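You operate a simulated robot arm through the tools that you are given. There is no shell and no other tool. Be economical: measure what you need, move in short steps, check, and stop when the job is done.

The job below is to be done with a simulated two-armed robot. You get a single attempt, and the scene is never put back.

Task
Hold the loop handle and slide its grip to the middle.
Fine: then tighten the handle screw; put the handle in the grey crate and push the crate toward the yellow stop. Set down upright: loop handle.
Where things are to end (x, y in the base frame): grey crate within 45 mm of [850, 130].
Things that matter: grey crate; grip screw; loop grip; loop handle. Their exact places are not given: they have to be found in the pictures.

It is judged by the outcome, as a careful person would: the job done as asked, and still so three seconds after it is handed in. It fails if anything else is knocked over, pushed out of place, dropped, spilled or broken.

Robot
Two 7-joint arms with two-finger parallel grippers on one trunk, on a base that drives. Base frame: it is fixed to the floor where the robot stands at the start and does not move with it; the origin is under the middle of the robot, x ahead of it, y to its left, z up. Readings come in mm, degrees, newtons and seconds.
The left shoulder is at the start at [70, 163, 1195], the right one opposite. With the tool pointing down near the work surface each hand reaches from about 380 to 880 mm from the robot's upright axis, wherever it stands, measured 20 degrees to its own side. Places, roughly: grey crate [700, 100, 800]; grip screw [500, -100, 800]; loop grip [500, 100, 900]. Payload 3.43 kg a hand.
The TCP of each hand is the grasp point between the finger pads, 34 mm short of the fingertips. In the tool frame z runs along the fingers and y along their closing line. Largest opening 128 mm; finger width 24, thickness 12; the body of the gripper, 48 by 130 mm, starts 96 mm behind the TCP.
Orientation is that of the tool frame in the base frame, as a unit quaternion [w, x, y, z]. With the fingers straight down and closing along the base's y, the tool's x points along the base's -x, its y along +y and its z along -z.

Tools
- The arms move only by the tool nudge_tool. It takes "left_motion", "right_motion" or both (then of equal length, played together; a hand with none holds still); each is a list of rows, each a list of 3 entries, a list of its own where there are three numbers: the shift along the tool's x, y, z in m, then the turn, a rotation vector about the tool's x, y, z in degrees, then the finger opening in m, from 0 to 0.128. In form: [[[x, y, z], [rx, ry, rz], gripper], ...]. A call has 1 to 10 rows; each row shifts and turns the commanded pose from where the row before left it, along the tool's axes as they then stand. A row lasts 0.2 s, in which the tool goes at most 50 mm and 8.6 degrees; a call with a longer step from one row to the next is refused whole, and so is a gripper value outside its range. A pose out of reach is approached as far as the arm can. The call stops where the force on the tool passes 40 N (or 10 N more than at its start, if that is more) or the arm is blocked; 0.2 s more then pass. Each finger travels about 153 mm/s and halts on what it meets, pressing with about 24 N; the grip force reading is that of the motor and also rises with nothing between the fingers. The clock runs only during rows and for 0.2 s after the last one: add rows that do not move to give the fingers time. The reply holds the time, the measured pose of the TCP, the force on the tool along the base axes, the opening and the grip force, in the units named above and with some noise, with the torque about the TCP (base axes, N m) and any sound that the robot's microphone picked up, and new pictures: "views" is both (left out), scene, wrist or none (wrist: the cameras of the hands that moved).
- Cameras (640 x 400 px; columns grow to the right, rows downward): "scene" is now at [123.7, 40, 1420.8]; the picture's right is [0.26, -0.96, 0.00], its down [-0.57, -0.16, -0.81] and it looks along [0.78, 0.21, -0.59] (base axes); focal length 262 px, centre (320, 200). "left" rides on the left gripper at [76, 11, -160] in its tool frame; the picture's right is [-0.15, 0.99, 0.00], its down [-0.88, -0.13, -0.46] and it looks along [-0.45, -0.07, 0.89] (tool axes); focal length 234 px, centre (320, 200). "right" rides on the right gripper at [76, -11, -160] in its tool frame; the picture's right is [0.15, 0.99, 0.00], its down [-0.88, 0.13, -0.46] and it looks along [-0.45, 0.07, 0.89] (tool axes); focal length 234 px, centre (320, 200).
- lift_body(by): slides the trunk up (or, below 0, down) by that many mm; the arms and the scene camera ride with it, the base frame stays. It gives what a move gives, with no picture.
- drive_base(legs): drives the robot by 1 to 6 legs, each [ahead, left, turn to the left] in mm, mm and degrees, along the robot's own axes; the way and the turn of a leg run together, so that a leg with both is an arc; at most 1500 mm and 180 degrees a leg. The arms and the cameras ride along, it lands a little off, and it stops where it bumps. It gives what a move gives, and a new picture of the scene camera.
- head_to(pan, tilt): turns the head with the scene camera to pan (to the left, within 86 degrees either way) and tilt (down, from -29 to 69), counted from straight ahead of the robot. It gives what a move gives, and a new picture of the scene camera.
- measure_at(camera, pixels): for up to 12 pixels [column, row] of the newest picture of that camera ("zoom" is the newest enlarged one), the place [x, y, z] in the base frame of the surface seen there, good to about 2 mm, but the place of the scene camera against the robot may be out by one fixed shift of up to 25 mm in any direction. No time passes.
- close_up(camera, box): a new picture of the part [left, top, right, bottom] of that camera's present view, enlarged. No time passes.
- close_job(): hands the job in; it is judged then, once.

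Go step by step. Measure first, check grasps and placings, and put right what went wrong. The budget is 80 turns and 260 pictures, counting those below and the enlarged ones. Unless the task says otherwise, let go and move clear before handing in.

The tools are called after "Emit:" as a command line: name --argument value ..., lists and objects as JSON in quotes. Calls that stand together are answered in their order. nudge_tool: Moves the arms, as the interface text tells. Its arguments: {"type":"object","properties":{"left_motion":{"type":"array"},"right_motion":{"type":"array"},"views":{"type":"string","enum":["both","scene","wrist","none"]}},"required":[]} The other tools are called the same way: lift_body (by) slides the trunk up or down; drive_base (legs) drives the base; head_to (pan, tilt) turns the head that bears the scene camera; measure_at (camera, pixels) gives the place of the surface under pixels of a picture; close_up (camera, box) takes an enlarged picture of a part of a camera's view; close_job () hands the job in.

At the start:

```text
t: 0.0
left_tcp_pos: [532.0, 335.9, 1195.2]
left_tcp_rot: [0.0, 0.0, 1.0, 0.0]
left_force: [0.6, 0.2, 0.3]
left_moment: [0.04, -0.03, -0.02]
left_grip_width: 128.0
left_gripper_force: 0.1
right_tcp_pos: [511.3, -103.2, 1168.2]
right_tcp_rot: [0.0, 0.0, 1.0, -0.001]
right_force: [1.6, 0.0, 0.1]
right_moment: [0.03, 0.01, 0.02]
right_grip_width: 127.9
right_gripper_force: 0.1
trunk travel left (down, up): [-675.0, 265.0]
robot x, y, heading: [2.6, 1.8, -0.4]
head pan, tilt: [15.3, 36.1]
```

scene: 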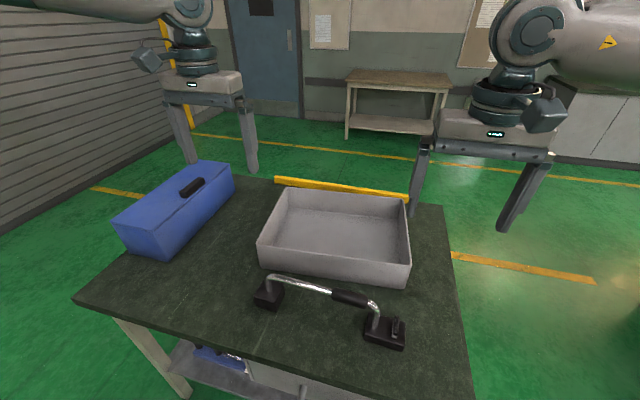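
right: 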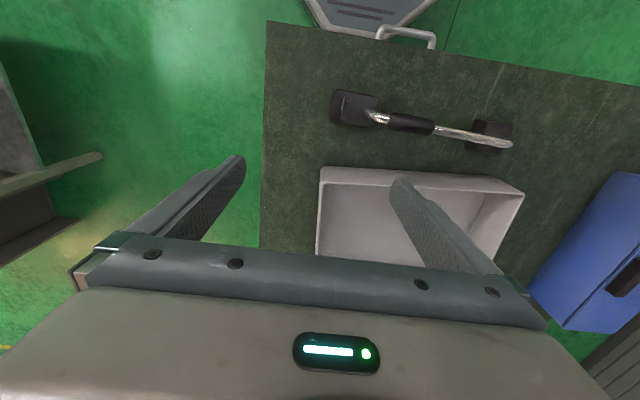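
left: 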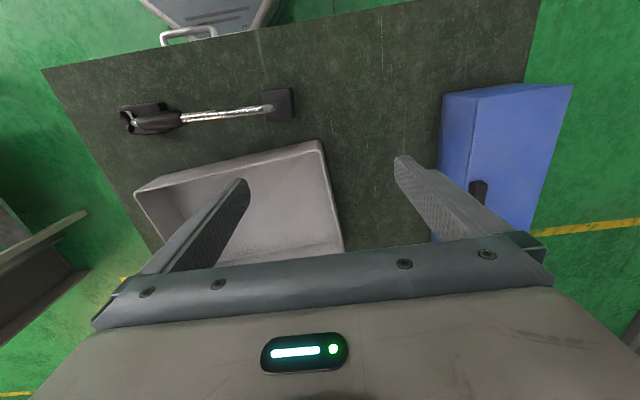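

The scene shows the handle at about (268,290)-(385,335), with the dark grip near (350,298), and the crate behind it. I'll zoom in and measure.

Emit:
close_up --camera "scene" --box '[240, 250, 430, 369]'

Emit:
close_up --camera "right" --box '[310, 70, 550, 220]'

Emit:
measure_at --camera "scene" --pixels '[[268, 296], [272, 280], [300, 283], [330, 292], [350, 298], [368, 304], [376, 320], [397, 328], [385, 343], [262, 245], [410, 262], [408, 284]]'

Emit:
measure_at --camera "right" --pixels '[[345, 105], [375, 117], [395, 120], [430, 126], [450, 133], [505, 144], [490, 128], [325, 170], [520, 190], [290, 40]]'

```text
3.36 times, centred on (335, 310) of scene
```

zoom: 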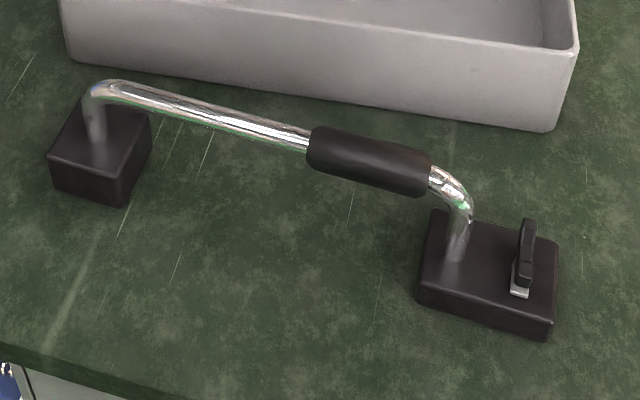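

```text
2.67 times, centred on (430, 145) of right
```

zoom: 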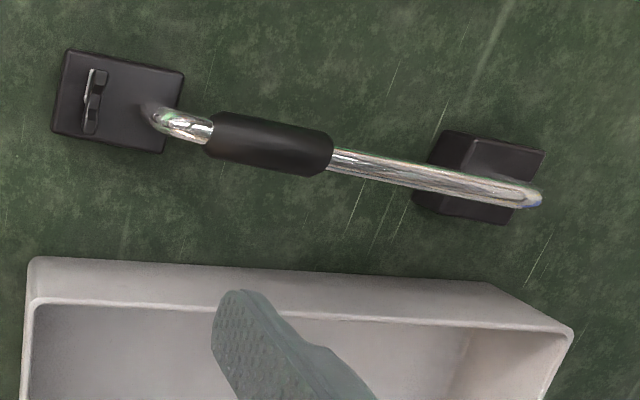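

```text
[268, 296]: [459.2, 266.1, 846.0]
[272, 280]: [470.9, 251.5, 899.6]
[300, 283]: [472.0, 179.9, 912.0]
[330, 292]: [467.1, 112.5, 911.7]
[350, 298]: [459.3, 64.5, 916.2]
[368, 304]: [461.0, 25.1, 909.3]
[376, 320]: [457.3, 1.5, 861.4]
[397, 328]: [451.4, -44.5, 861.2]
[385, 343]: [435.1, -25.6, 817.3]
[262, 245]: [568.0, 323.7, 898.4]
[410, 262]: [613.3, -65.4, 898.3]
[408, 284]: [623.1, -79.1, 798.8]
```

```text
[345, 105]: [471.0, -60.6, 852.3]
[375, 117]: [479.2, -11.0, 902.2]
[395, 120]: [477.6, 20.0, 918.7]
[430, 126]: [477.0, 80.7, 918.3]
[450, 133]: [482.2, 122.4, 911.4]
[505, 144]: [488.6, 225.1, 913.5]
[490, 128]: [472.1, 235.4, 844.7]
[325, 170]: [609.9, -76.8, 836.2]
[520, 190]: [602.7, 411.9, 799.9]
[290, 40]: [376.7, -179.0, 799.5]
```

The grip sits at the right end of the bar (y ≈ 20–85) and the screw is a small wing on the right foot. I'll measure the crate and stop, and look closer at the screw.

Emit:
close_up --camera "scene" --box '[240, 160, 450, 291]'

Emit:
measure_at --camera "scene" --pixels '[[290, 190], [404, 201], [259, 241], [409, 265], [340, 205], [300, 235], [380, 245], [275, 180], [407, 196], [340, 188], [297, 217], [395, 220]]'

Emit:
close_up --camera "right" --box '[310, 80, 406, 140]'

Emit:
close_up --camera "left" --box '[100, 80, 196, 140]'

Emit:
measure_at --camera "right" --pixels '[[343, 107], [345, 100], [343, 113], [335, 92], [378, 97], [371, 127], [331, 121], [473, 124], [512, 124], [508, 148], [470, 147], [414, 125]]'

```text
3.05 times, centred on (345, 226) of scene
```

zoom: 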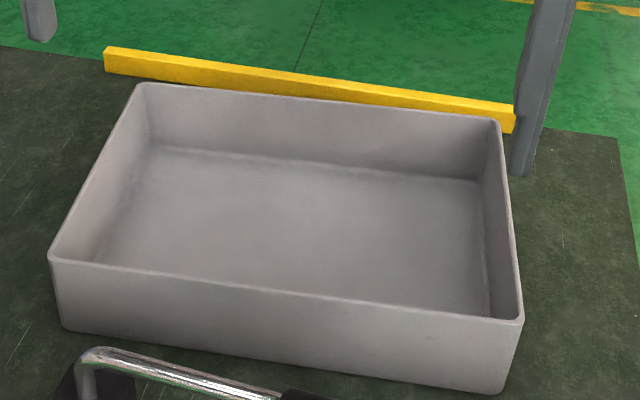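

```text
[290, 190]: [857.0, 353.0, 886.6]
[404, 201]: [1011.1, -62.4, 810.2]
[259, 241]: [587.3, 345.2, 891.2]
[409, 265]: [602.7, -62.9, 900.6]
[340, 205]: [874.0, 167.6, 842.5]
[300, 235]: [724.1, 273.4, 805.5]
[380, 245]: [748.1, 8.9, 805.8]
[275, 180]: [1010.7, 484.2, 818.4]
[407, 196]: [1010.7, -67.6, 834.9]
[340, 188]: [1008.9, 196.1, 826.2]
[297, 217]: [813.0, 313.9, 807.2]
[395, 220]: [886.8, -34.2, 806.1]
```

```text
6.67 times, centred on (358, 110) of right
```

zoom: 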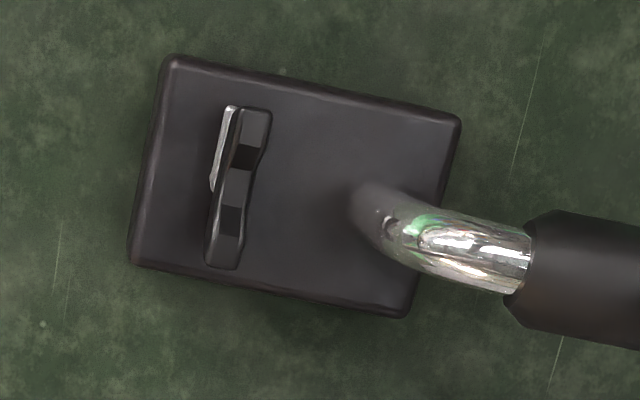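

```text
6.67 times, centred on (148, 110) of left
```

zoom: 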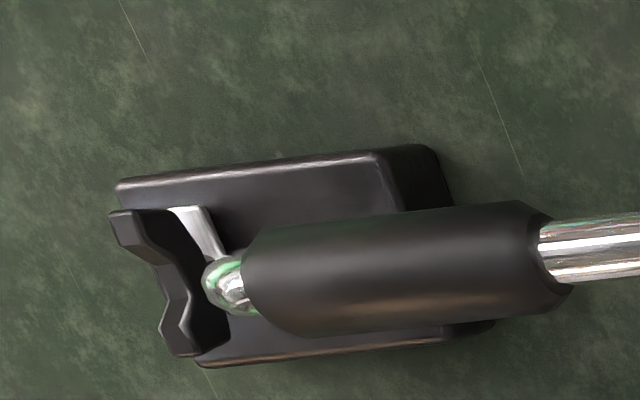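

```text
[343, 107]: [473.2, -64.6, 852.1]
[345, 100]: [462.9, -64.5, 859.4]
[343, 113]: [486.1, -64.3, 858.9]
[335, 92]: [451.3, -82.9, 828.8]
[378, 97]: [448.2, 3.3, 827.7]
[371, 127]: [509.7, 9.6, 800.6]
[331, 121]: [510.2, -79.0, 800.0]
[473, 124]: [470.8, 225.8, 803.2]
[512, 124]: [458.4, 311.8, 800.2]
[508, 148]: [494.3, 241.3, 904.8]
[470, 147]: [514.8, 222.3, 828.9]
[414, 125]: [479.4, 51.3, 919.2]
```

The screw is a wing on the right foot, with a vertical axis near (473, -64, 855). I'll lower the right hand for a closer look at the screw before grasping anything.

Emit:
nudge_tool --right_motion '[[[0.03, 0, 0.03], [0, 0, 0], 0.128], [[0.03, 0, 0.03], [0, 0, 0], 0.128], [[0.03, 0, 0.035], [0, 0, 0], 0.128], [[0.02, 0, 0.035], [0, 0, 0], 0.128], [[0, 0, 0.03], [0, 0, 0], 0.128]]' --views "wrist"

```text
t: 1.2
left_tcp_pos: [534.2, 336.5, 1194.0]
left_tcp_rot: [0.0, 0.0, 1.0, 0.0]
left_force: [-0.3, 0.5, 0.3]
left_moment: [0.0, 0.02, 0.0]
left_grip_width: 128.1
left_gripper_force: 0.0
right_tcp_pos: [401.5, -104.9, 1008.0]
right_tcp_rot: [0.0, 0.0, 1.0, -0.001]
right_force: [-0.7, 0.3, 0.4]
right_moment: [-0.02, 0.04, 0.01]
right_grip_width: 128.1
right_gripper_force: 0.1
trunk travel left (down, up): [-675.0, 265.0]
robot x, y, heading: [0.9, -0.4, 0.4]
head pan, tilt: [15.3, 36.1]
```

right: 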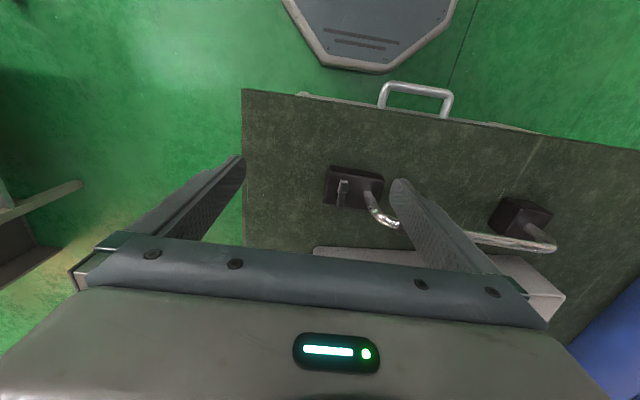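

Emit:
close_up --camera "right" --box '[315, 155, 411, 215]'

Emit:
measure_at --camera "right" --pixels '[[343, 182], [343, 195], [339, 205], [346, 205], [329, 168], [382, 181], [326, 203], [366, 190], [372, 208], [386, 221], [345, 186], [337, 195]]'

```text
6.67 times, centred on (363, 185) of right
```

zoom: 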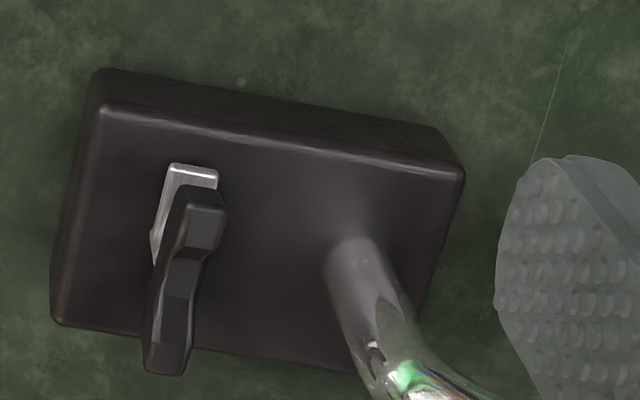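

```text
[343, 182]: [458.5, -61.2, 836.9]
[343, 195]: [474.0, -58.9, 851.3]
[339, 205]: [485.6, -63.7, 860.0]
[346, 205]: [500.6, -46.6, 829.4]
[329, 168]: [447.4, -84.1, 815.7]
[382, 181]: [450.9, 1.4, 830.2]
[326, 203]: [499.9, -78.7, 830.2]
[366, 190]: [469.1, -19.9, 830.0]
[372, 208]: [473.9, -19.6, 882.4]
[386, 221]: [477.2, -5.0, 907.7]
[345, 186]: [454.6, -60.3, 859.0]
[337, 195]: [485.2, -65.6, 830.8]
```

The wing lies along x at about (472, -63), z 838–860, with a silver pointer toward the robot. The bar lies along y at z ≈ 908. I'll turn both hands so the fingers close across the bar.

Emit:
nudge_tool --left_motion '[[[0, 0, 0], [0, 0, 8.5], 0.06], [[0, 0, 0], [0, 0, 8.5], 0.06], [[0, 0, 0], [0, 0, 8.5], 0.06], [[0, 0, 0], [0, 0, 8.5], 0.06], [[0, 0, 0], [0, 0, 8.5], 0.06], [[0, 0, 0], [0, 0, 8.5], 0.06], [[0, 0, 0], [0, 0, 8.5], 0.06], [[0, 0, 0], [0, 0, 8.5], 0.06], [[0, 0, 0], [0, 0, 8.5], 0.06], [[0, 0, 0], [0, 0, 8.5], 0.06]]' --right_motion '[[[0, 0, 0], [0, 0, -8.5], 0.07], [[0, 0, 0], [0, 0, -8.5], 0.07], [[0, 0, 0], [0, 0, -8.5], 0.07], [[0, 0, 0], [0, 0, -8.5], 0.07], [[0, 0, 0], [0, 0, -8.5], 0.07], [[0, 0, 0], [0, 0, -8.5], 0.07], [[0, 0, 0], [0, 0, -8.5], 0.07], [[0, 0, 0], [0, 0, -8.5], 0.07], [[0, 0, 0], [0, 0, -8.5], 0.07], [[0, 0, 0], [0, 0, -8.5], 0.07]]' --views "both"

```text
t: 3.4
left_tcp_pos: [532.6, 337.7, 1194.5]
left_tcp_rot: [0.001, 0.676, 0.736, -0.001]
left_force: [0.0, -0.7, 0.1]
left_moment: [0.01, 0.05, 0.01]
left_grip_width: 60.1
left_gripper_force: 0.1
right_tcp_pos: [401.9, -103.3, 1008.4]
right_tcp_rot: [0.0, -0.676, 0.737, 0.001]
right_force: [-0.2, 0.2, -0.4]
right_moment: [-0.01, -0.01, 0.02]
right_grip_width: 70.0
right_gripper_force: 0.0
trunk travel left (down, up): [-675.0, 265.0]
robot x, y, heading: [-2.9, 0.8, 0.1]
head pan, tilt: [15.3, 36.1]
```

scene: 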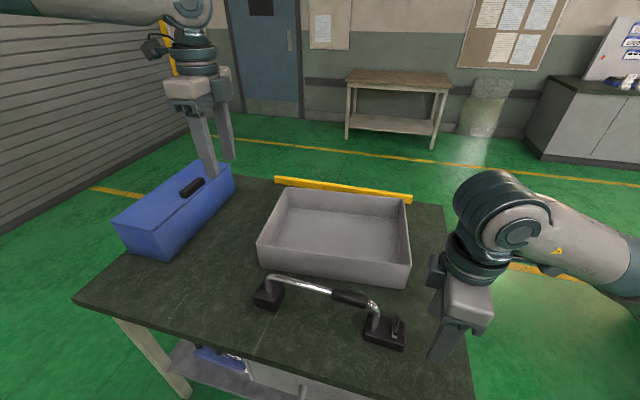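
right: 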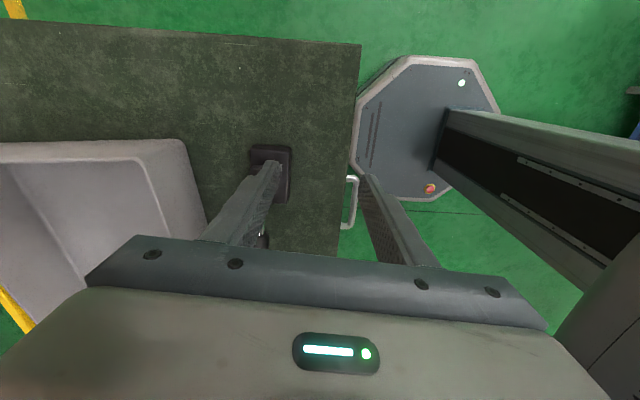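
left: 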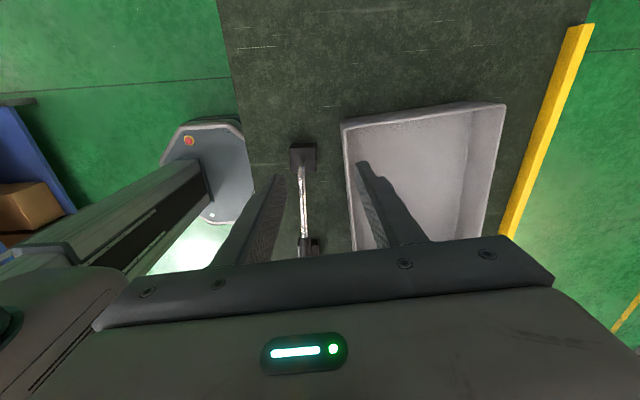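

The left camera now sees the whole handle, the crate and the stop. I'll measure accurately from it.

Emit:
close_up --camera "left" --box '[250, 120, 410, 220]'

Emit:
measure_at --camera "left" --pixels '[[342, 124], [505, 104], [486, 235], [355, 245], [302, 170], [302, 185], [303, 200], [304, 225], [292, 146], [316, 146], [514, 210], [565, 50]]'

```text
4.00 times, centred on (330, 170) of left
```

zoom: 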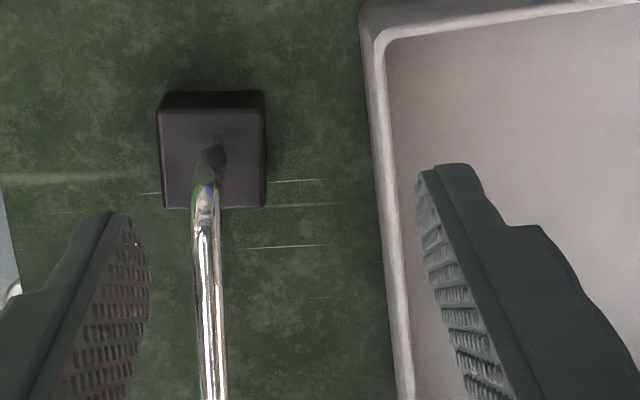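

```text
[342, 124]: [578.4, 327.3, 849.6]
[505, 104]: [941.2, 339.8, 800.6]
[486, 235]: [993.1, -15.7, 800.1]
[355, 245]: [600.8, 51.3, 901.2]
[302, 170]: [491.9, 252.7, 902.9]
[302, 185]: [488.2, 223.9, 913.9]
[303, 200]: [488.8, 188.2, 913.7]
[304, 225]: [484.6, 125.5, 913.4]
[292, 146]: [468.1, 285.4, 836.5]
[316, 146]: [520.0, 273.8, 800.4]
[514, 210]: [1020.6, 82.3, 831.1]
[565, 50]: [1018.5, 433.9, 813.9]
```

Bar axis: x ≈ 489 at y 205, z ≈ 905. The legs are at y ≈ 262 and -20, so the middle is y ≈ 121. I'll move both hands above the bar, left near y 205 and right over the grip.

Emit:
nudge_tool --left_motion '[[[0, 0, 0], [0, 0, 8.6], 0.06], [[-0.0271, -0.0069, 0.0389], [0, 0, 0], 0.06], [[-0.0271, -0.0069, 0.0389], [0, 0, 0], 0.06], [[-0.0271, -0.0069, 0.0389], [0, 0, 0], 0.06], [[-0.0271, -0.0069, 0.0389], [0, 0, 0], 0.06], [[-0.0271, -0.0069, 0.0389], [0, 0, 0], 0.06]]' --right_motion '[[[0, 0, 0], [0, 0, -1.3], 0.08], [[-0.0322, -0.0133, 0.004], [0, 0, 0], 0.08], [[-0.0322, -0.0133, 0.004], [0, 0, 0], 0.08], [[-0.0322, -0.0133, 0.004], [0, 0, 0], 0.08], [[-0.0322, -0.0133, 0.004], [0, 0, 0], 0.08], [[-0.0322, -0.0133, 0.004], [0, 0, 0], 0.08]]'

```text
t: 4.8
left_tcp_pos: [491.9, 203.9, 999.2]
left_tcp_rot: [0.0, 0.729, 0.684, -0.001]
left_force: [0.0, -0.2, -0.1]
left_moment: [0.01, 0.01, -0.01]
left_grip_width: 60.1
left_gripper_force: 0.0
right_tcp_pos: [478.9, 52.2, 986.8]
right_tcp_rot: [-0.001, -0.684, 0.73, 0.0]
right_force: [0.2, 0.4, 1.0]
right_moment: [0.01, 0.04, 0.04]
right_grip_width: 80.2
right_gripper_force: 0.1
trunk travel left (down, up): [-675.0, 265.0]
robot x, y, heading: [-3.4, 0.0, -0.3]
head pan, tilt: [15.3, 36.1]
```

scene: 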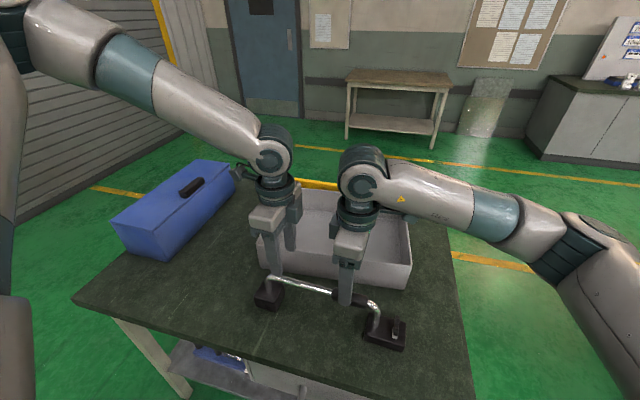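
right: 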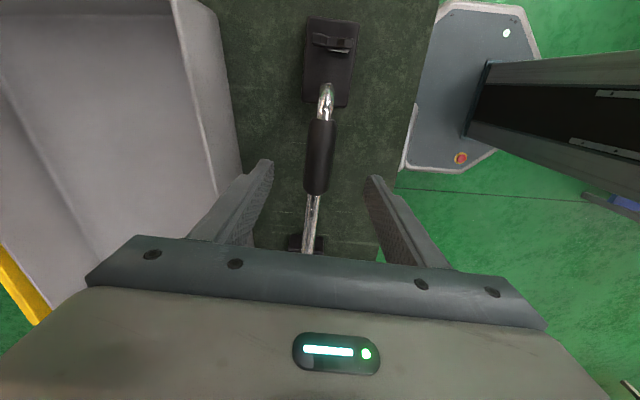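
left: 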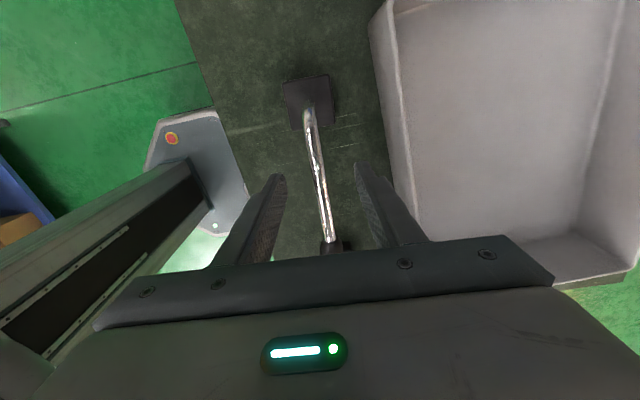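

Emit:
measure_at --camera "right" --pixels '[[320, 124], [319, 155], [316, 190], [308, 160], [331, 158], [309, 215], [326, 92], [313, 40], [350, 45], [331, 40]]'

Emit:
measure_at --camera "left" --pixels '[[309, 120], [315, 145], [320, 175], [325, 210]]'

Emit:
close_up --camera "right" --box '[280, 10, 376, 70]'

```text
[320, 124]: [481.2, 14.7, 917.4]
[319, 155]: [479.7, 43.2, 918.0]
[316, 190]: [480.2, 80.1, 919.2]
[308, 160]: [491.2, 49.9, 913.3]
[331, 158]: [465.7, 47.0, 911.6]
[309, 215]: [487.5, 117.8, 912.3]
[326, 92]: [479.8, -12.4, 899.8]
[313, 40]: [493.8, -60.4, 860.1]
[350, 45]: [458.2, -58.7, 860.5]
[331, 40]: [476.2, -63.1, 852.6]
```

```text
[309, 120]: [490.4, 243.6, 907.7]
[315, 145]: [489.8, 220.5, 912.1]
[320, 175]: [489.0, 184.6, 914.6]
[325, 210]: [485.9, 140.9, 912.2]
```

```text
6.67 times, centred on (328, 40) of right
```

zoom: 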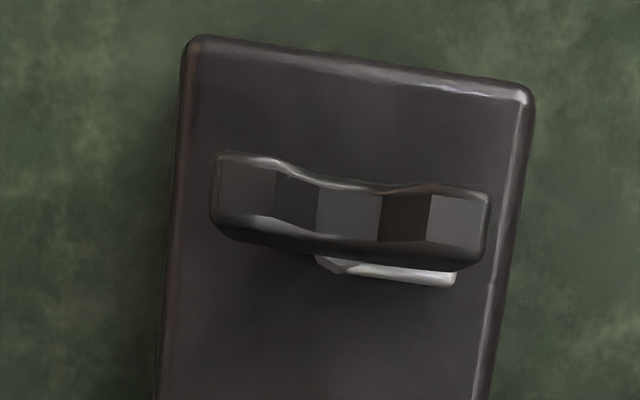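

The grip spans y 13–83 (centre 48) and needs to move about +73 mm. I'll lower both hands onto the bar and the grip, then close.

Emit:
nudge_tool --left_motion '[[[0, -0.0025, 0.047], [0, 0, 0], 0.06], [[0, 0, 0.046], [0, 0, 0], 0.06], [[0, 0, 0], [0, 0, 0], 0.06], [[0, 0, 0], [0, 0, 0], 0.03], [[0, 0, 0], [0, 0, 0], 0.01], [[0, 0, 0], [0, 0, 0], 0.0]]' --right_motion '[[[0.004, 0, 0.041], [0, 0, 0], 0.08], [[0, 0, 0.041], [0, 0, 0], 0.08], [[0, 0, 0], [0, 0, 0], 0.06], [[0, 0, 0], [0, 0, 0], 0.04], [[0, 0, 0], [0, 0, 0], 0.02], [[0, 0, 0], [0, 0, 0], 0.01]]'

```text
t: 6.2
left_tcp_pos: [487.2, 203.4, 907.6]
left_tcp_rot: [0.0, 0.728, 0.685, 0.0]
left_force: [-0.6, -2.5, 1.3]
left_moment: [-0.23, 0.01, 0.06]
left_grip_width: 16.5
left_gripper_force: 24.2
right_tcp_pos: [477.5, 49.1, 907.8]
right_tcp_rot: [0.0, -0.684, 0.729, 0.0]
right_force: [0.6, 0.4, 2.2]
right_moment: [0.01, -0.04, 0.11]
right_grip_width: 29.2
right_gripper_force: 24.1
trunk travel left (down, up): [-675.0, 265.0]
robot x, y, heading: [-0.3, 0.6, -0.3]
head pan, tilt: [15.3, 36.1]
```

scene: 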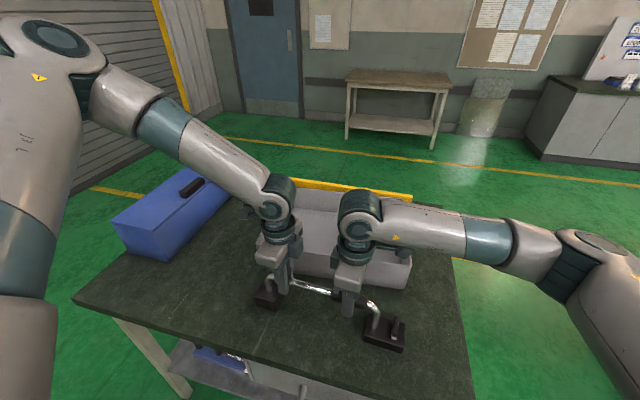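
right: 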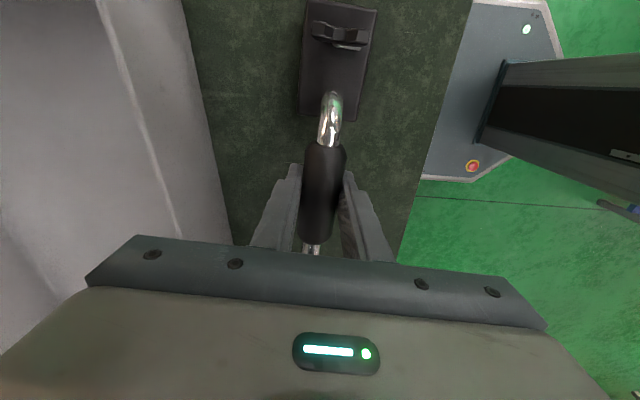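
left: 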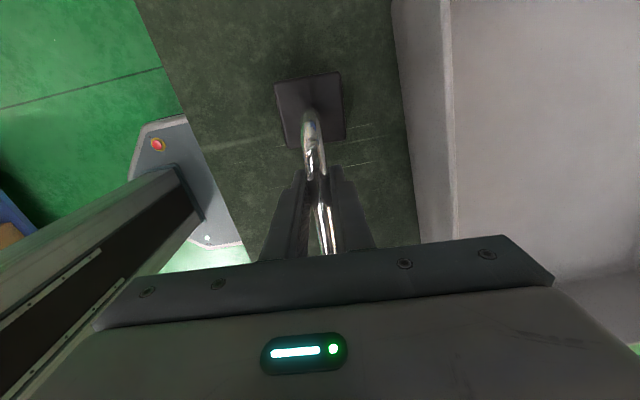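

Both are gripped (16.5 mm bar, 29 mm grip). I'll slide the grip along the bar in small steps.

Emit:
nudge_tool --right_motion '[[[-0.008, 0, 0], [0, 0, 0], 0.01], [[-0.01, 0, 0], [0, 0, 0], 0.01], [[-0.01, 0, 0], [0, 0, 0], 0.01], [[-0.01, 0, 0], [0, 0, 0], 0.01]]' --views "wrist"

```text
t: 7.2
left_tcp_pos: [486.9, 205.0, 907.1]
left_tcp_rot: [-0.001, 0.728, 0.685, 0.0]
left_force: [1.8, 3.7, -0.5]
left_moment: [0.71, -0.02, 0.09]
left_grip_width: 16.6
left_gripper_force: 23.6
right_tcp_pos: [480.4, 88.3, 906.6]
right_tcp_rot: [0.0, -0.684, 0.73, 0.001]
right_force: [1.4, -2.0, 13.7]
right_moment: [-0.57, 0.03, 0.14]
right_grip_width: 28.9
right_gripper_force: 23.7
trunk travel left (down, up): [-675.0, 265.0]
robot x, y, heading: [-0.8, 0.2, -0.1]
head pan, tilt: [15.3, 36.1]
```

right: 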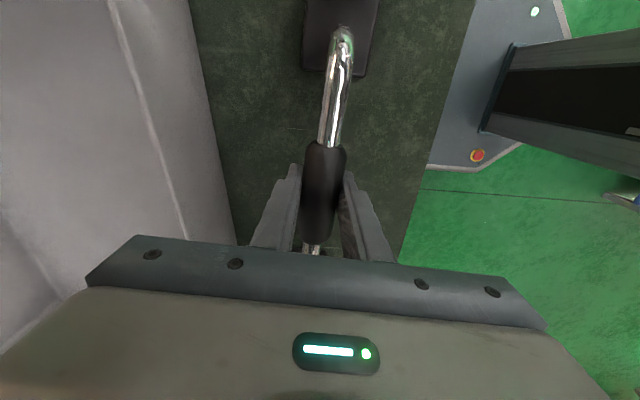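

The grip slides cleanly and the handle is staying put. I'll finish the remaining ~33 mm and check the centring.

Emit:
nudge_tool --right_motion '[[[-0.011, 0, 0], [0, 0, 0], 0.01], [[-0.011, 0, 0], [0, 0, 0], 0.01], [[-0.011, 0, 0], [0, 0, 0], 0.01], [[0, 0, 0], [0, 0, 0], 0.01]]' --views "both"

```text
t: 8.1
left_tcp_pos: [488.2, 207.7, 908.1]
left_tcp_rot: [0.0, 0.728, 0.686, 0.001]
left_force: [0.0, 3.5, -0.4]
left_moment: [-0.49, -0.05, -0.2]
left_grip_width: 16.7
left_gripper_force: 24.2
right_tcp_pos: [481.9, 115.8, 903.9]
right_tcp_rot: [-0.004, -0.683, 0.731, -0.002]
right_force: [-2.1, -3.0, 2.0]
right_moment: [0.45, 0.0, 0.18]
right_grip_width: 29.0
right_gripper_force: 24.0
trunk travel left (down, up): [-675.0, 265.0]
robot x, y, heading: [-1.9, 1.2, -0.1]
head pan, tilt: [15.3, 36.1]
stopped in row 4 (right hand): the force on the tool passed its limit (the readings are from after the stop); the commanded pose is now the measured one
```

scene: 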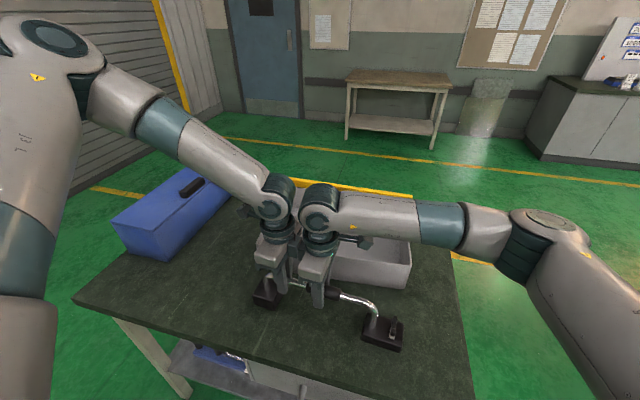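
right: 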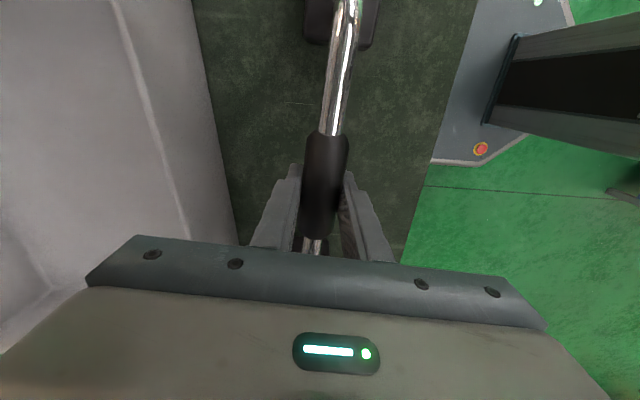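

The right hand was stopped near y 116 with the wrists about 92 mm apart, so they probably touched. I'll measure where the grip is now.

Emit:
measure_at --camera "right" --pixels '[[326, 135], [326, 140], [316, 237], [341, 30], [345, 6], [332, 110]]'

Emit:
close_up --camera "scene" --box '[220, 170, 420, 350]'

Emit:
measure_at --camera "scene" --pixels '[[273, 281], [266, 285], [337, 295], [394, 320], [373, 320], [377, 308]]'

```text
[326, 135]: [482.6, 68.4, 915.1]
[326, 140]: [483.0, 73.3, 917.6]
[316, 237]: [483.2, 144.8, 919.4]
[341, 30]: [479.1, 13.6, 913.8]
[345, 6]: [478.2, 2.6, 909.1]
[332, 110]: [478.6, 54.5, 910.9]
```

```text
2.22 times, centred on (320, 260) of scene
```

zoom: 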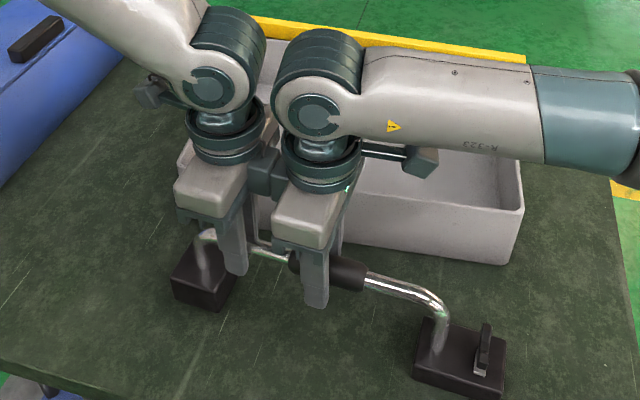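

```text
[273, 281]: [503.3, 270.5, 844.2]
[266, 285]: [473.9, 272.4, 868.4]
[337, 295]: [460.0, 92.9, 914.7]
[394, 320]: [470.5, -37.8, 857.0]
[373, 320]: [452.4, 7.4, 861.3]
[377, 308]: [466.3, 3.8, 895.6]
```

The grip now spans y ≈ 68–138, and the handle has shifted about +4 mm. The wrists touched, so I'll re-grasp with more spacing: right hand on the near end of the grip, left hand further out.

Emit:
nudge_tool --right_motion '[[[0, 0, 0], [0, 0, 0], 0.05], [[0, 0, 0], [0, 0, 0], 0.05], [[0.014, 0, -0.002], [0, 0, 0], 0.05], [[0.014, 0, 0], [0, 0, 0], 0.05], [[0, 0, 0], [0, 0, 0], 0.03], [[0, 0, 0], [0, 0, 0], 0.01], [[0, 0, 0], [0, 0, 0], 0.01]]' --views "wrist"

Emit:
nudge_tool --left_motion '[[[0, 0, 0], [0, 0, 0], 0.04], [[0, 0, 0], [0, 0, 0], 0.04], [[0.011, 0, 0], [0, 0, 0], 0.04], [[0.011, 0, 0], [0, 0, 0], 0.04], [[0, 0, 0], [0, 0, 0], 0.02], [[0, 0, 0], [0, 0, 0], 0.0], [[0, 0, 0], [0, 0, 0], 0.0]]' --views "wrist"

```text
t: 9.7
left_tcp_pos: [487.7, 207.4, 907.6]
left_tcp_rot: [0.0, 0.728, 0.686, 0.002]
left_force: [-2.8, 1.1, 3.1]
left_moment: [-0.01, 0.02, -0.18]
left_grip_width: 16.5
left_gripper_force: 23.9
right_tcp_pos: [480.9, 88.4, 906.2]
right_tcp_rot: [-0.004, -0.683, 0.731, -0.003]
right_force: [1.8, -0.2, -0.5]
right_moment: [0.01, -0.03, 0.1]
right_grip_width: 29.2
right_gripper_force: 24.0
trunk travel left (down, up): [-675.0, 265.0]
robot x, y, heading: [1.2, 2.4, 0.2]
head pan, tilt: [15.3, 36.1]
```

right: 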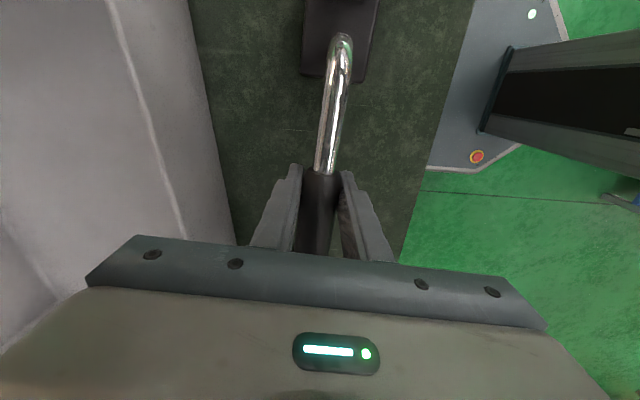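

```text
t: 11.3
left_tcp_pos: [488.8, 229.4, 908.6]
left_tcp_rot: [0.0, 0.728, 0.686, 0.002]
left_force: [1.9, 0.3, 1.0]
left_moment: [-0.35, -0.01, -0.06]
left_grip_width: 16.7
left_gripper_force: 23.9
right_tcp_pos: [479.8, 89.1, 906.3]
right_tcp_rot: [-0.003, -0.683, 0.73, -0.002]
right_force: [-2.7, -1.8, 0.3]
right_moment: [0.01, -0.03, 0.12]
right_grip_width: 29.1
right_gripper_force: 24.3
trunk travel left (down, up): [-675.0, 265.0]
robot x, y, heading: [1.4, -1.6, -0.1]
head pan, tilt: [15.3, 36.1]
```

left: 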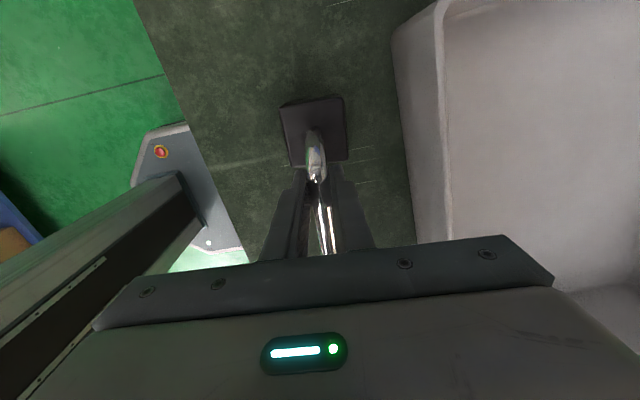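

Emit:
measure_at --camera "right" --pixels '[[324, 165], [322, 171], [321, 176], [320, 185], [343, 62], [340, 45], [330, 76]]'

Emit:
measure_at --camera "left" --pixels '[[312, 132], [285, 108], [342, 100], [346, 155], [315, 115], [315, 145]]'

```text
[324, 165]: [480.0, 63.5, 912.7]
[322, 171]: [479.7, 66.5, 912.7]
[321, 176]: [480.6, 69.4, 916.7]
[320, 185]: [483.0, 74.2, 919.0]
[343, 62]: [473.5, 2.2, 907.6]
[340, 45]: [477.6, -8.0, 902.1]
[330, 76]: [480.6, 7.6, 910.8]
```

```text
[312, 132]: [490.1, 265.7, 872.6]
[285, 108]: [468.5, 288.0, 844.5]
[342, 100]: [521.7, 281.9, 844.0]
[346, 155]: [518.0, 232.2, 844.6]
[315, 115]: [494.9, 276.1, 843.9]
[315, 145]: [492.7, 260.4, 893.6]
```

The grip's near end is at y 67, so its centre is about 102. The bar middle is now about 123, so I'll slide 21 mm more.

Emit:
nudge_tool --right_motion '[[[-0.007, 0, 0], [0, 0, 0], 0.01], [[-0.007, 0, 0], [0, 0, 0], 0.01], [[-0.007, 0, 0], [0, 0, 0], 0.01], [[0, 0, 0], [0, 0, 0], 0.01]]' --views "wrist"

```text
t: 12.3
left_tcp_pos: [488.9, 229.3, 909.6]
left_tcp_rot: [0.0, 0.727, 0.686, 0.003]
left_force: [4.5, 18.4, 1.1]
left_moment: [0.11, -0.04, 0.04]
left_grip_width: 16.9
left_gripper_force: 23.9
right_tcp_pos: [482.4, 109.2, 906.0]
right_tcp_rot: [-0.004, -0.682, 0.731, -0.002]
right_force: [-5.1, -19.8, -0.2]
right_moment: [-0.15, -0.01, 0.27]
right_grip_width: 29.1
right_gripper_force: 24.3
trunk travel left (down, up): [-675.0, 265.0]
robot x, y, heading: [3.0, 1.6, -0.1]
head pan, tilt: [15.3, 36.1]
```

right: 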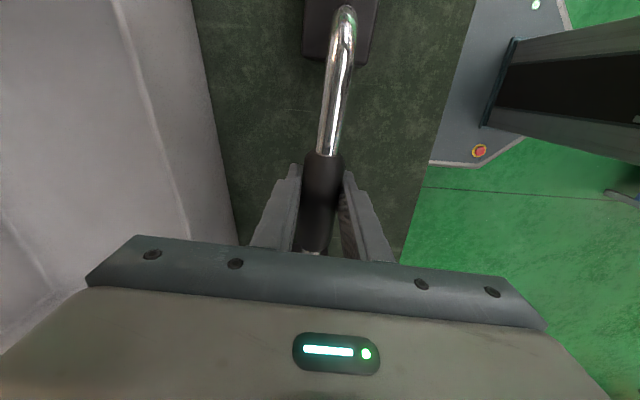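

Emit:
measure_at --camera "right" --pixels '[[323, 152], [322, 158], [321, 165], [314, 250], [340, 20], [343, 12]]'

Emit:
head_to --pan 5 --tilt 50

```text
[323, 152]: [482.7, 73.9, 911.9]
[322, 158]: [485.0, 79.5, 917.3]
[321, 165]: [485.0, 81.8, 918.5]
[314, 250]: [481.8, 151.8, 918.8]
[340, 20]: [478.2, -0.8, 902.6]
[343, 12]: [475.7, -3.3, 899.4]
```

```text
t: 13.0
left_tcp_pos: [489.1, 228.2, 908.1]
left_tcp_rot: [-0.001, 0.728, 0.686, 0.002]
left_force: [5.9, 18.3, 0.5]
left_moment: [0.18, -0.07, 0.03]
left_grip_width: 16.7
left_gripper_force: 23.9
right_tcp_pos: [482.1, 109.3, 906.1]
right_tcp_rot: [-0.004, -0.684, 0.73, -0.002]
right_force: [-5.5, -19.2, -0.2]
right_moment: [-0.12, 0.01, 0.28]
right_grip_width: 29.0
right_gripper_force: 24.2
trunk travel left (down, up): [-675.0, 265.0]
robot x, y, heading: [-1.3, 1.3, 0.1]
head pan, tilt: [5.0, 50.0]
```

scene: 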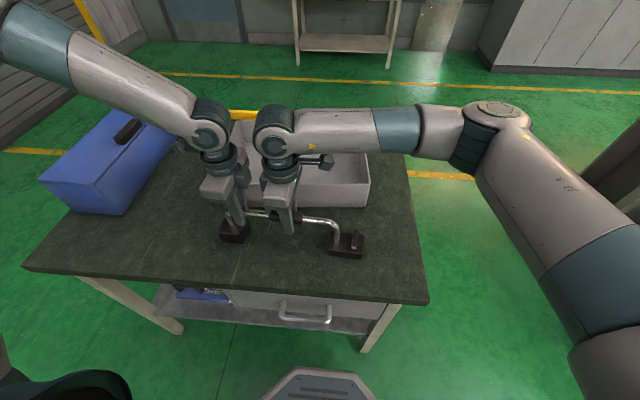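

The grip end is at y ≈ 75, but the bend also moved by about the same amount, so the last push dragged the whole handle. I'll release the right hand and inspect.

Emit:
nudge_tool --right_motion '[[[0, 0, 0], [0, 0, 0], 0.06], [[0, 0, 0], [0, 0, 0], 0.08], [[0, 0, -0.04], [0, 0, 0], 0.08], [[0, 0, -0.045], [0, 0, 0], 0.08], [[0.045, 0, -0.02], [0, 0, 0], 0.08], [[0.045, 0, -0.02], [0, 0, 0], 0.08], [[0.045, 0, -0.02], [0, 0, 0], 0.08], [[0.045, 0, 0], [0, 0, 0], 0.08]]' --views "both"

```text
t: 14.8
left_tcp_pos: [489.1, 226.4, 908.9]
left_tcp_rot: [-0.003, 0.727, 0.686, 0.003]
left_force: [-0.5, -1.9, -0.4]
left_moment: [0.19, -0.05, -0.04]
left_grip_width: 16.8
left_gripper_force: 24.0
right_tcp_pos: [470.6, -69.7, 1051.2]
right_tcp_rot: [-0.003, -0.684, 0.73, -0.002]
right_force: [-0.1, -0.1, 0.1]
right_moment: [0.06, 0.02, -0.01]
right_grip_width: 80.0
right_gripper_force: 0.0
trunk travel left (down, up): [-675.0, 265.0]
robot x, y, heading: [-0.2, -1.2, 0.2]
head pan, tilt: [5.0, 50.0]
```

scene: 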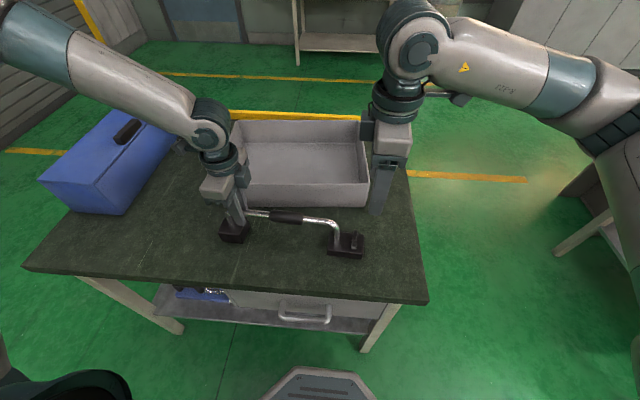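
right: 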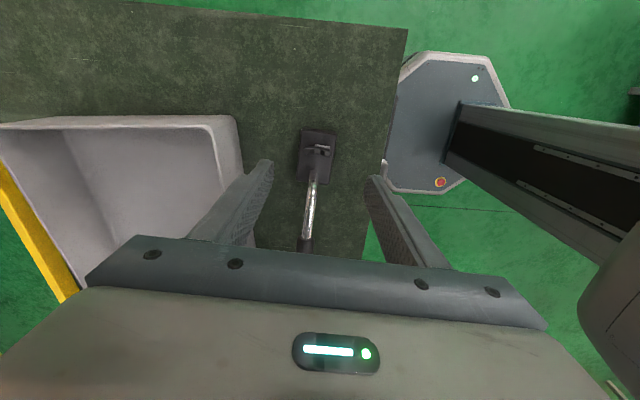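

Emit:
close_up --camera "scene" --box '[210, 190, 380, 296]'

Emit:
measure_at --camera "scene" --pixels '[[247, 213], [270, 214], [273, 216], [300, 219], [303, 220], [334, 222], [337, 232], [338, 240], [355, 242], [332, 254], [363, 250], [288, 216]]'

Emit:
measure_at --camera "right" --pixels '[[303, 130], [335, 138], [297, 178], [313, 172], [312, 182], [306, 240], [304, 247], [332, 150], [304, 148], [318, 148]]'

```text
3.76 times, centred on (295, 243) of scene
```

zoom: 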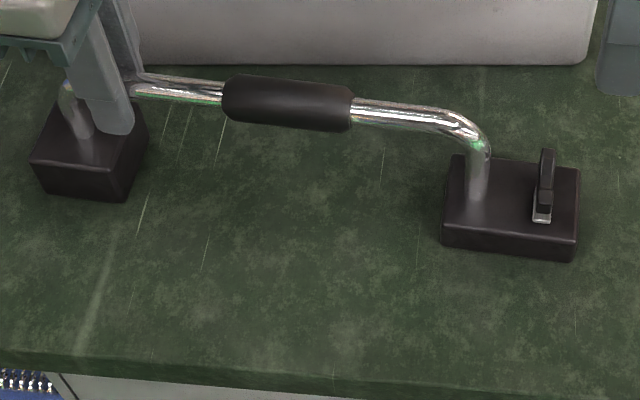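

```text
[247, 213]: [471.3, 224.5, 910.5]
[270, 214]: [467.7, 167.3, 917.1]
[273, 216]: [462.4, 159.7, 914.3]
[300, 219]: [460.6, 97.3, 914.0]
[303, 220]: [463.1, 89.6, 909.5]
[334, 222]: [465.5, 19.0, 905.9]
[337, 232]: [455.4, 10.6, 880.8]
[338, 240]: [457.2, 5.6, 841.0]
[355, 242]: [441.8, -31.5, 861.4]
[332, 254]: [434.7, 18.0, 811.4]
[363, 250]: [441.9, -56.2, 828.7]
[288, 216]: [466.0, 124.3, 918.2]
```

```text
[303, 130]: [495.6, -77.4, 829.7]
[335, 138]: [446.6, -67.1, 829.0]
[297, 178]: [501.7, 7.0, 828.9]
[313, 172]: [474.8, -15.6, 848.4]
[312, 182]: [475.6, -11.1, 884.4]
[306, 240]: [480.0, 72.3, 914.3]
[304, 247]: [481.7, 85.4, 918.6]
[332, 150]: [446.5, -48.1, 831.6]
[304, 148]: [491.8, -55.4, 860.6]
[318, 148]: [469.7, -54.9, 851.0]
```

The grip looks near the middle in the enlarged view. I'll measure the left leg too, to compute the centring properly.

Emit:
measure_at --camera "scene" --pixels '[[230, 219], [229, 216], [231, 224], [337, 236], [338, 238], [269, 213], [268, 215], [304, 219], [302, 222], [228, 213], [339, 230], [222, 232]]'

Emit:
nudge_tool --left_motion '[[[0, 0, 0], [0, 0, 0], 0.0]]' --views "wrist"

Emit:
close_up --camera "scene" --box '[215, 200, 311, 260]'

```text
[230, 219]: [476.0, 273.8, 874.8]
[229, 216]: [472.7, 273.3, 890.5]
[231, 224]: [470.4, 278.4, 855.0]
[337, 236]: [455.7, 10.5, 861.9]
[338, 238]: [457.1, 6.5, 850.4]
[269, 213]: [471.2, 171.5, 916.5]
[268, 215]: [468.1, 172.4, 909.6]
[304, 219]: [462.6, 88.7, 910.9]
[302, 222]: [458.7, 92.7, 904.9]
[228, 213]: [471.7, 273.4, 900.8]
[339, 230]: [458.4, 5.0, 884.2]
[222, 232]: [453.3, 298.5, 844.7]
```

```text
t: 15.2
left_tcp_pos: [489.4, 229.3, 907.9]
left_tcp_rot: [0.0, 0.728, 0.686, 0.002]
left_force: [-0.5, 0.6, -0.3]
left_moment: [-0.46, -0.03, -0.13]
left_grip_width: 16.3
left_gripper_force: 23.9
right_tcp_pos: [469.7, -69.4, 1052.2]
right_tcp_rot: [-0.004, -0.683, 0.73, -0.002]
right_force: [0.2, 0.5, 0.3]
right_moment: [-0.01, 0.01, 0.02]
right_grip_width: 80.0
right_gripper_force: 0.0
trunk travel left (down, up): [-675.0, 265.0]
robot x, y, heading: [1.7, 0.7, 0.1]
head pan, tilt: [5.0, 50.0]
```

left: 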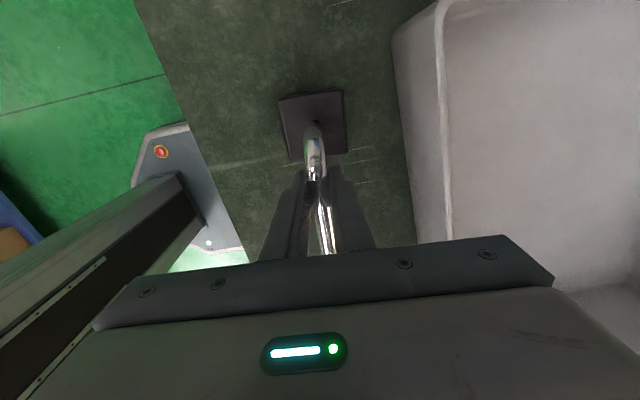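

```text
6.67 times, centred on (263, 230) of scene
```

zoom: 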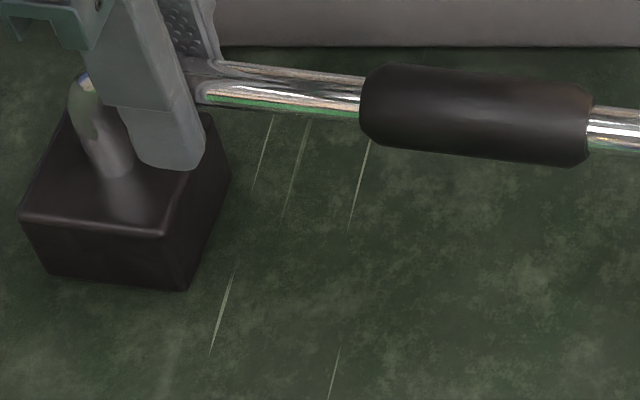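

In one frame the legs are at y ≈ 8 and 275 and the grip at 90–171, so it is about 11 mm short and won't move further under ~20 N. I'll re-grasp the grip and test whether it is free: a little back, then forward.

Emit:
nudge_tool --right_motion '[[[-0.046, 0, 0], [0, 0, 0], 0.08], [[-0.046, 0, 0], [0, 0, 0], 0.08], [[-0.046, 0, 0], [0, 0, 0], 0.08], [[-0.044, 0, 0.015], [0, 0, 0], 0.08], [[0, 0, 0.045], [0, 0, 0], 0.06], [[0, 0, 0.045], [0, 0, 0], 0.06], [[0, 0, 0.041], [0, 0, 0], 0.06], [[0, 0, 0], [0, 0, 0], 0.03], [[0, 0, 0], [0, 0, 0], 0.0], [[0, 0, 0], [0, 0, 0], 0.0]]' --views "none"

Emit:
nudge_tool --right_motion '[[[0.005, 0, 0], [0, 0, 0], 0.0], [[0.005, 0, 0], [0, 0, 0], 0.0], [[0.005, 0, 0], [0, 0, 0], 0.0]]' --views "wrist"

```text
t: 17.4
left_tcp_pos: [489.8, 228.1, 908.6]
left_tcp_rot: [-0.001, 0.728, 0.686, 0.002]
left_force: [2.9, 0.4, 0.2]
left_moment: [0.23, 0.0, 0.08]
left_grip_width: 16.8
left_gripper_force: 23.6
right_tcp_pos: [483.3, 112.8, 905.5]
right_tcp_rot: [-0.005, -0.684, 0.73, -0.002]
right_force: [-4.2, 0.7, -0.5]
right_moment: [0.16, 0.02, 0.36]
right_grip_width: 28.9
right_gripper_force: 24.2
trunk travel left (down, up): [-675.0, 265.0]
robot x, y, heading: [-3.1, -1.2, -0.1]
head pan, tilt: [5.0, 50.0]
```

```text
t: 18.2
left_tcp_pos: [489.9, 228.1, 908.1]
left_tcp_rot: [-0.001, 0.728, 0.686, 0.002]
left_force: [1.0, -3.3, 2.8]
left_moment: [-0.72, 0.07, -0.05]
left_grip_width: 16.8
left_gripper_force: 24.0
right_tcp_pos: [480.5, 94.8, 904.7]
right_tcp_rot: [-0.003, -0.683, 0.731, -0.001]
right_force: [-1.3, 1.9, -0.1]
right_moment: [0.7, 0.01, 0.26]
right_grip_width: 29.0
right_gripper_force: 23.5
trunk travel left (down, up): [-675.0, 265.0]
robot x, y, heading: [-0.6, 4.3, 0.1]
head pan, tilt: [5.0, 50.0]
```

right: 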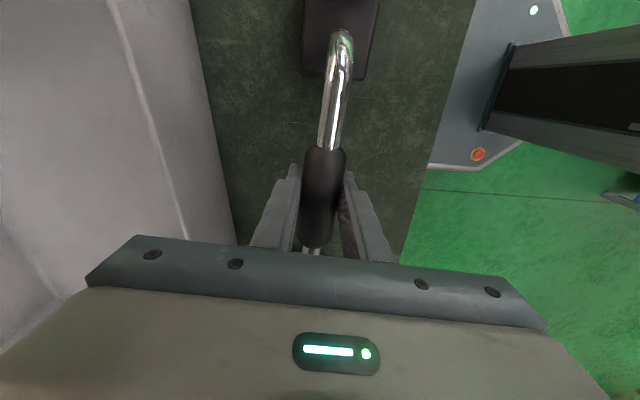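

It moves back freely at about 3 N. Now forward in small steps to find where it resists.

Emit:
nudge_tool --right_motion '[[[-0.005, 0, 0], [0, 0, 0], 0.0], [[-0.005, 0, 0], [0, 0, 0], 0.0]]' --views "none"

Emit:
nudge_tool --right_motion '[[[-0.004, 0, 0], [0, 0, 0], 0.0]]' --views "none"

Emit:
nudge_tool --right_motion '[[[-0.004, 0, 0], [0, 0, 0], 0.0]]' --views "none"

Emit:
nudge_tool --right_motion '[[[-0.004, 0, 0], [0, 0, 0], 0.0]]' --views "wrist"

```text
t: 18.8
left_tcp_pos: [489.3, 228.3, 909.0]
left_tcp_rot: [-0.001, 0.727, 0.686, 0.003]
left_force: [3.1, 4.6, 5.8]
left_moment: [0.69, -0.04, 0.06]
left_grip_width: 16.6
left_gripper_force: 24.1
right_tcp_pos: [482.6, 106.0, 905.4]
right_tcp_rot: [-0.005, -0.682, 0.731, -0.003]
right_force: [-2.7, -3.8, -0.6]
right_moment: [-0.61, -0.02, 0.21]
right_grip_width: 29.1
right_gripper_force: 24.3
trunk travel left (down, up): [-675.0, 265.0]
robot x, y, heading: [-1.4, -1.2, 0.1]
head pan, tilt: [5.0, 50.0]
```

```text
t: 19.2
left_tcp_pos: [489.6, 229.1, 909.1]
left_tcp_rot: [-0.001, 0.728, 0.686, 0.002]
left_force: [2.6, 4.3, 1.9]
left_moment: [0.56, 0.04, 0.12]
left_grip_width: 16.7
left_gripper_force: 24.0
right_tcp_pos: [481.2, 110.2, 905.0]
right_tcp_rot: [-0.003, -0.683, 0.731, -0.001]
right_force: [-2.1, -2.7, -0.1]
right_moment: [-0.75, 0.02, 0.24]
right_grip_width: 29.3
right_gripper_force: 24.2
trunk travel left (down, up): [-675.0, 265.0]
robot x, y, heading: [-2.8, -0.5, 0.2]
head pan, tilt: [5.0, 50.0]
```

```text
t: 19.6
left_tcp_pos: [489.1, 229.0, 908.6]
left_tcp_rot: [-0.001, 0.727, 0.686, 0.002]
left_force: [5.2, 11.0, 0.0]
left_moment: [-0.43, -0.01, 0.07]
left_grip_width: 16.6
left_gripper_force: 23.4
right_tcp_pos: [481.6, 113.1, 904.6]
right_tcp_rot: [-0.004, -0.682, 0.731, -0.002]
right_force: [-5.9, -13.2, 1.2]
right_moment: [0.05, 0.04, 0.33]
right_grip_width: 29.1
right_gripper_force: 24.4
trunk travel left (down, up): [-675.0, 265.0]
robot x, y, heading: [-1.7, 1.6, 0.2]
head pan, tilt: [5.0, 50.0]
```

```text
t: 20.0
left_tcp_pos: [489.5, 228.6, 908.0]
left_tcp_rot: [-0.003, 0.727, 0.687, 0.002]
left_force: [6.5, 17.7, 0.0]
left_moment: [0.2, -0.02, 0.18]
left_grip_width: 16.6
left_gripper_force: 23.9
right_tcp_pos: [482.4, 117.2, 905.9]
right_tcp_rot: [-0.003, -0.683, 0.73, -0.002]
right_force: [-6.7, -19.9, 1.3]
right_moment: [-0.06, 0.0, 0.32]
right_grip_width: 29.6
right_gripper_force: 24.2
trunk travel left (down, up): [-675.0, 265.0]
robot x, y, heading: [-3.9, -0.7, 0.1]
head pan, tilt: [5.0, 50.0]
```

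right: 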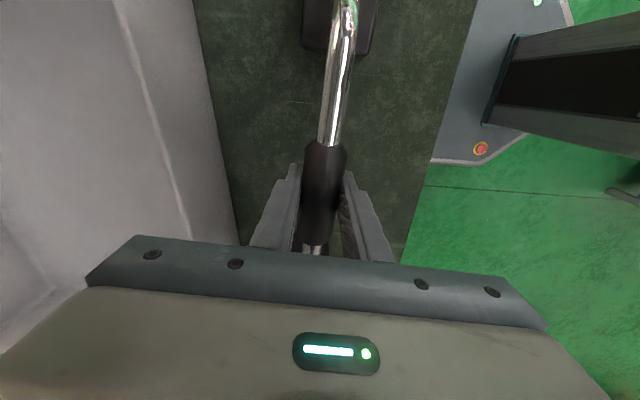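

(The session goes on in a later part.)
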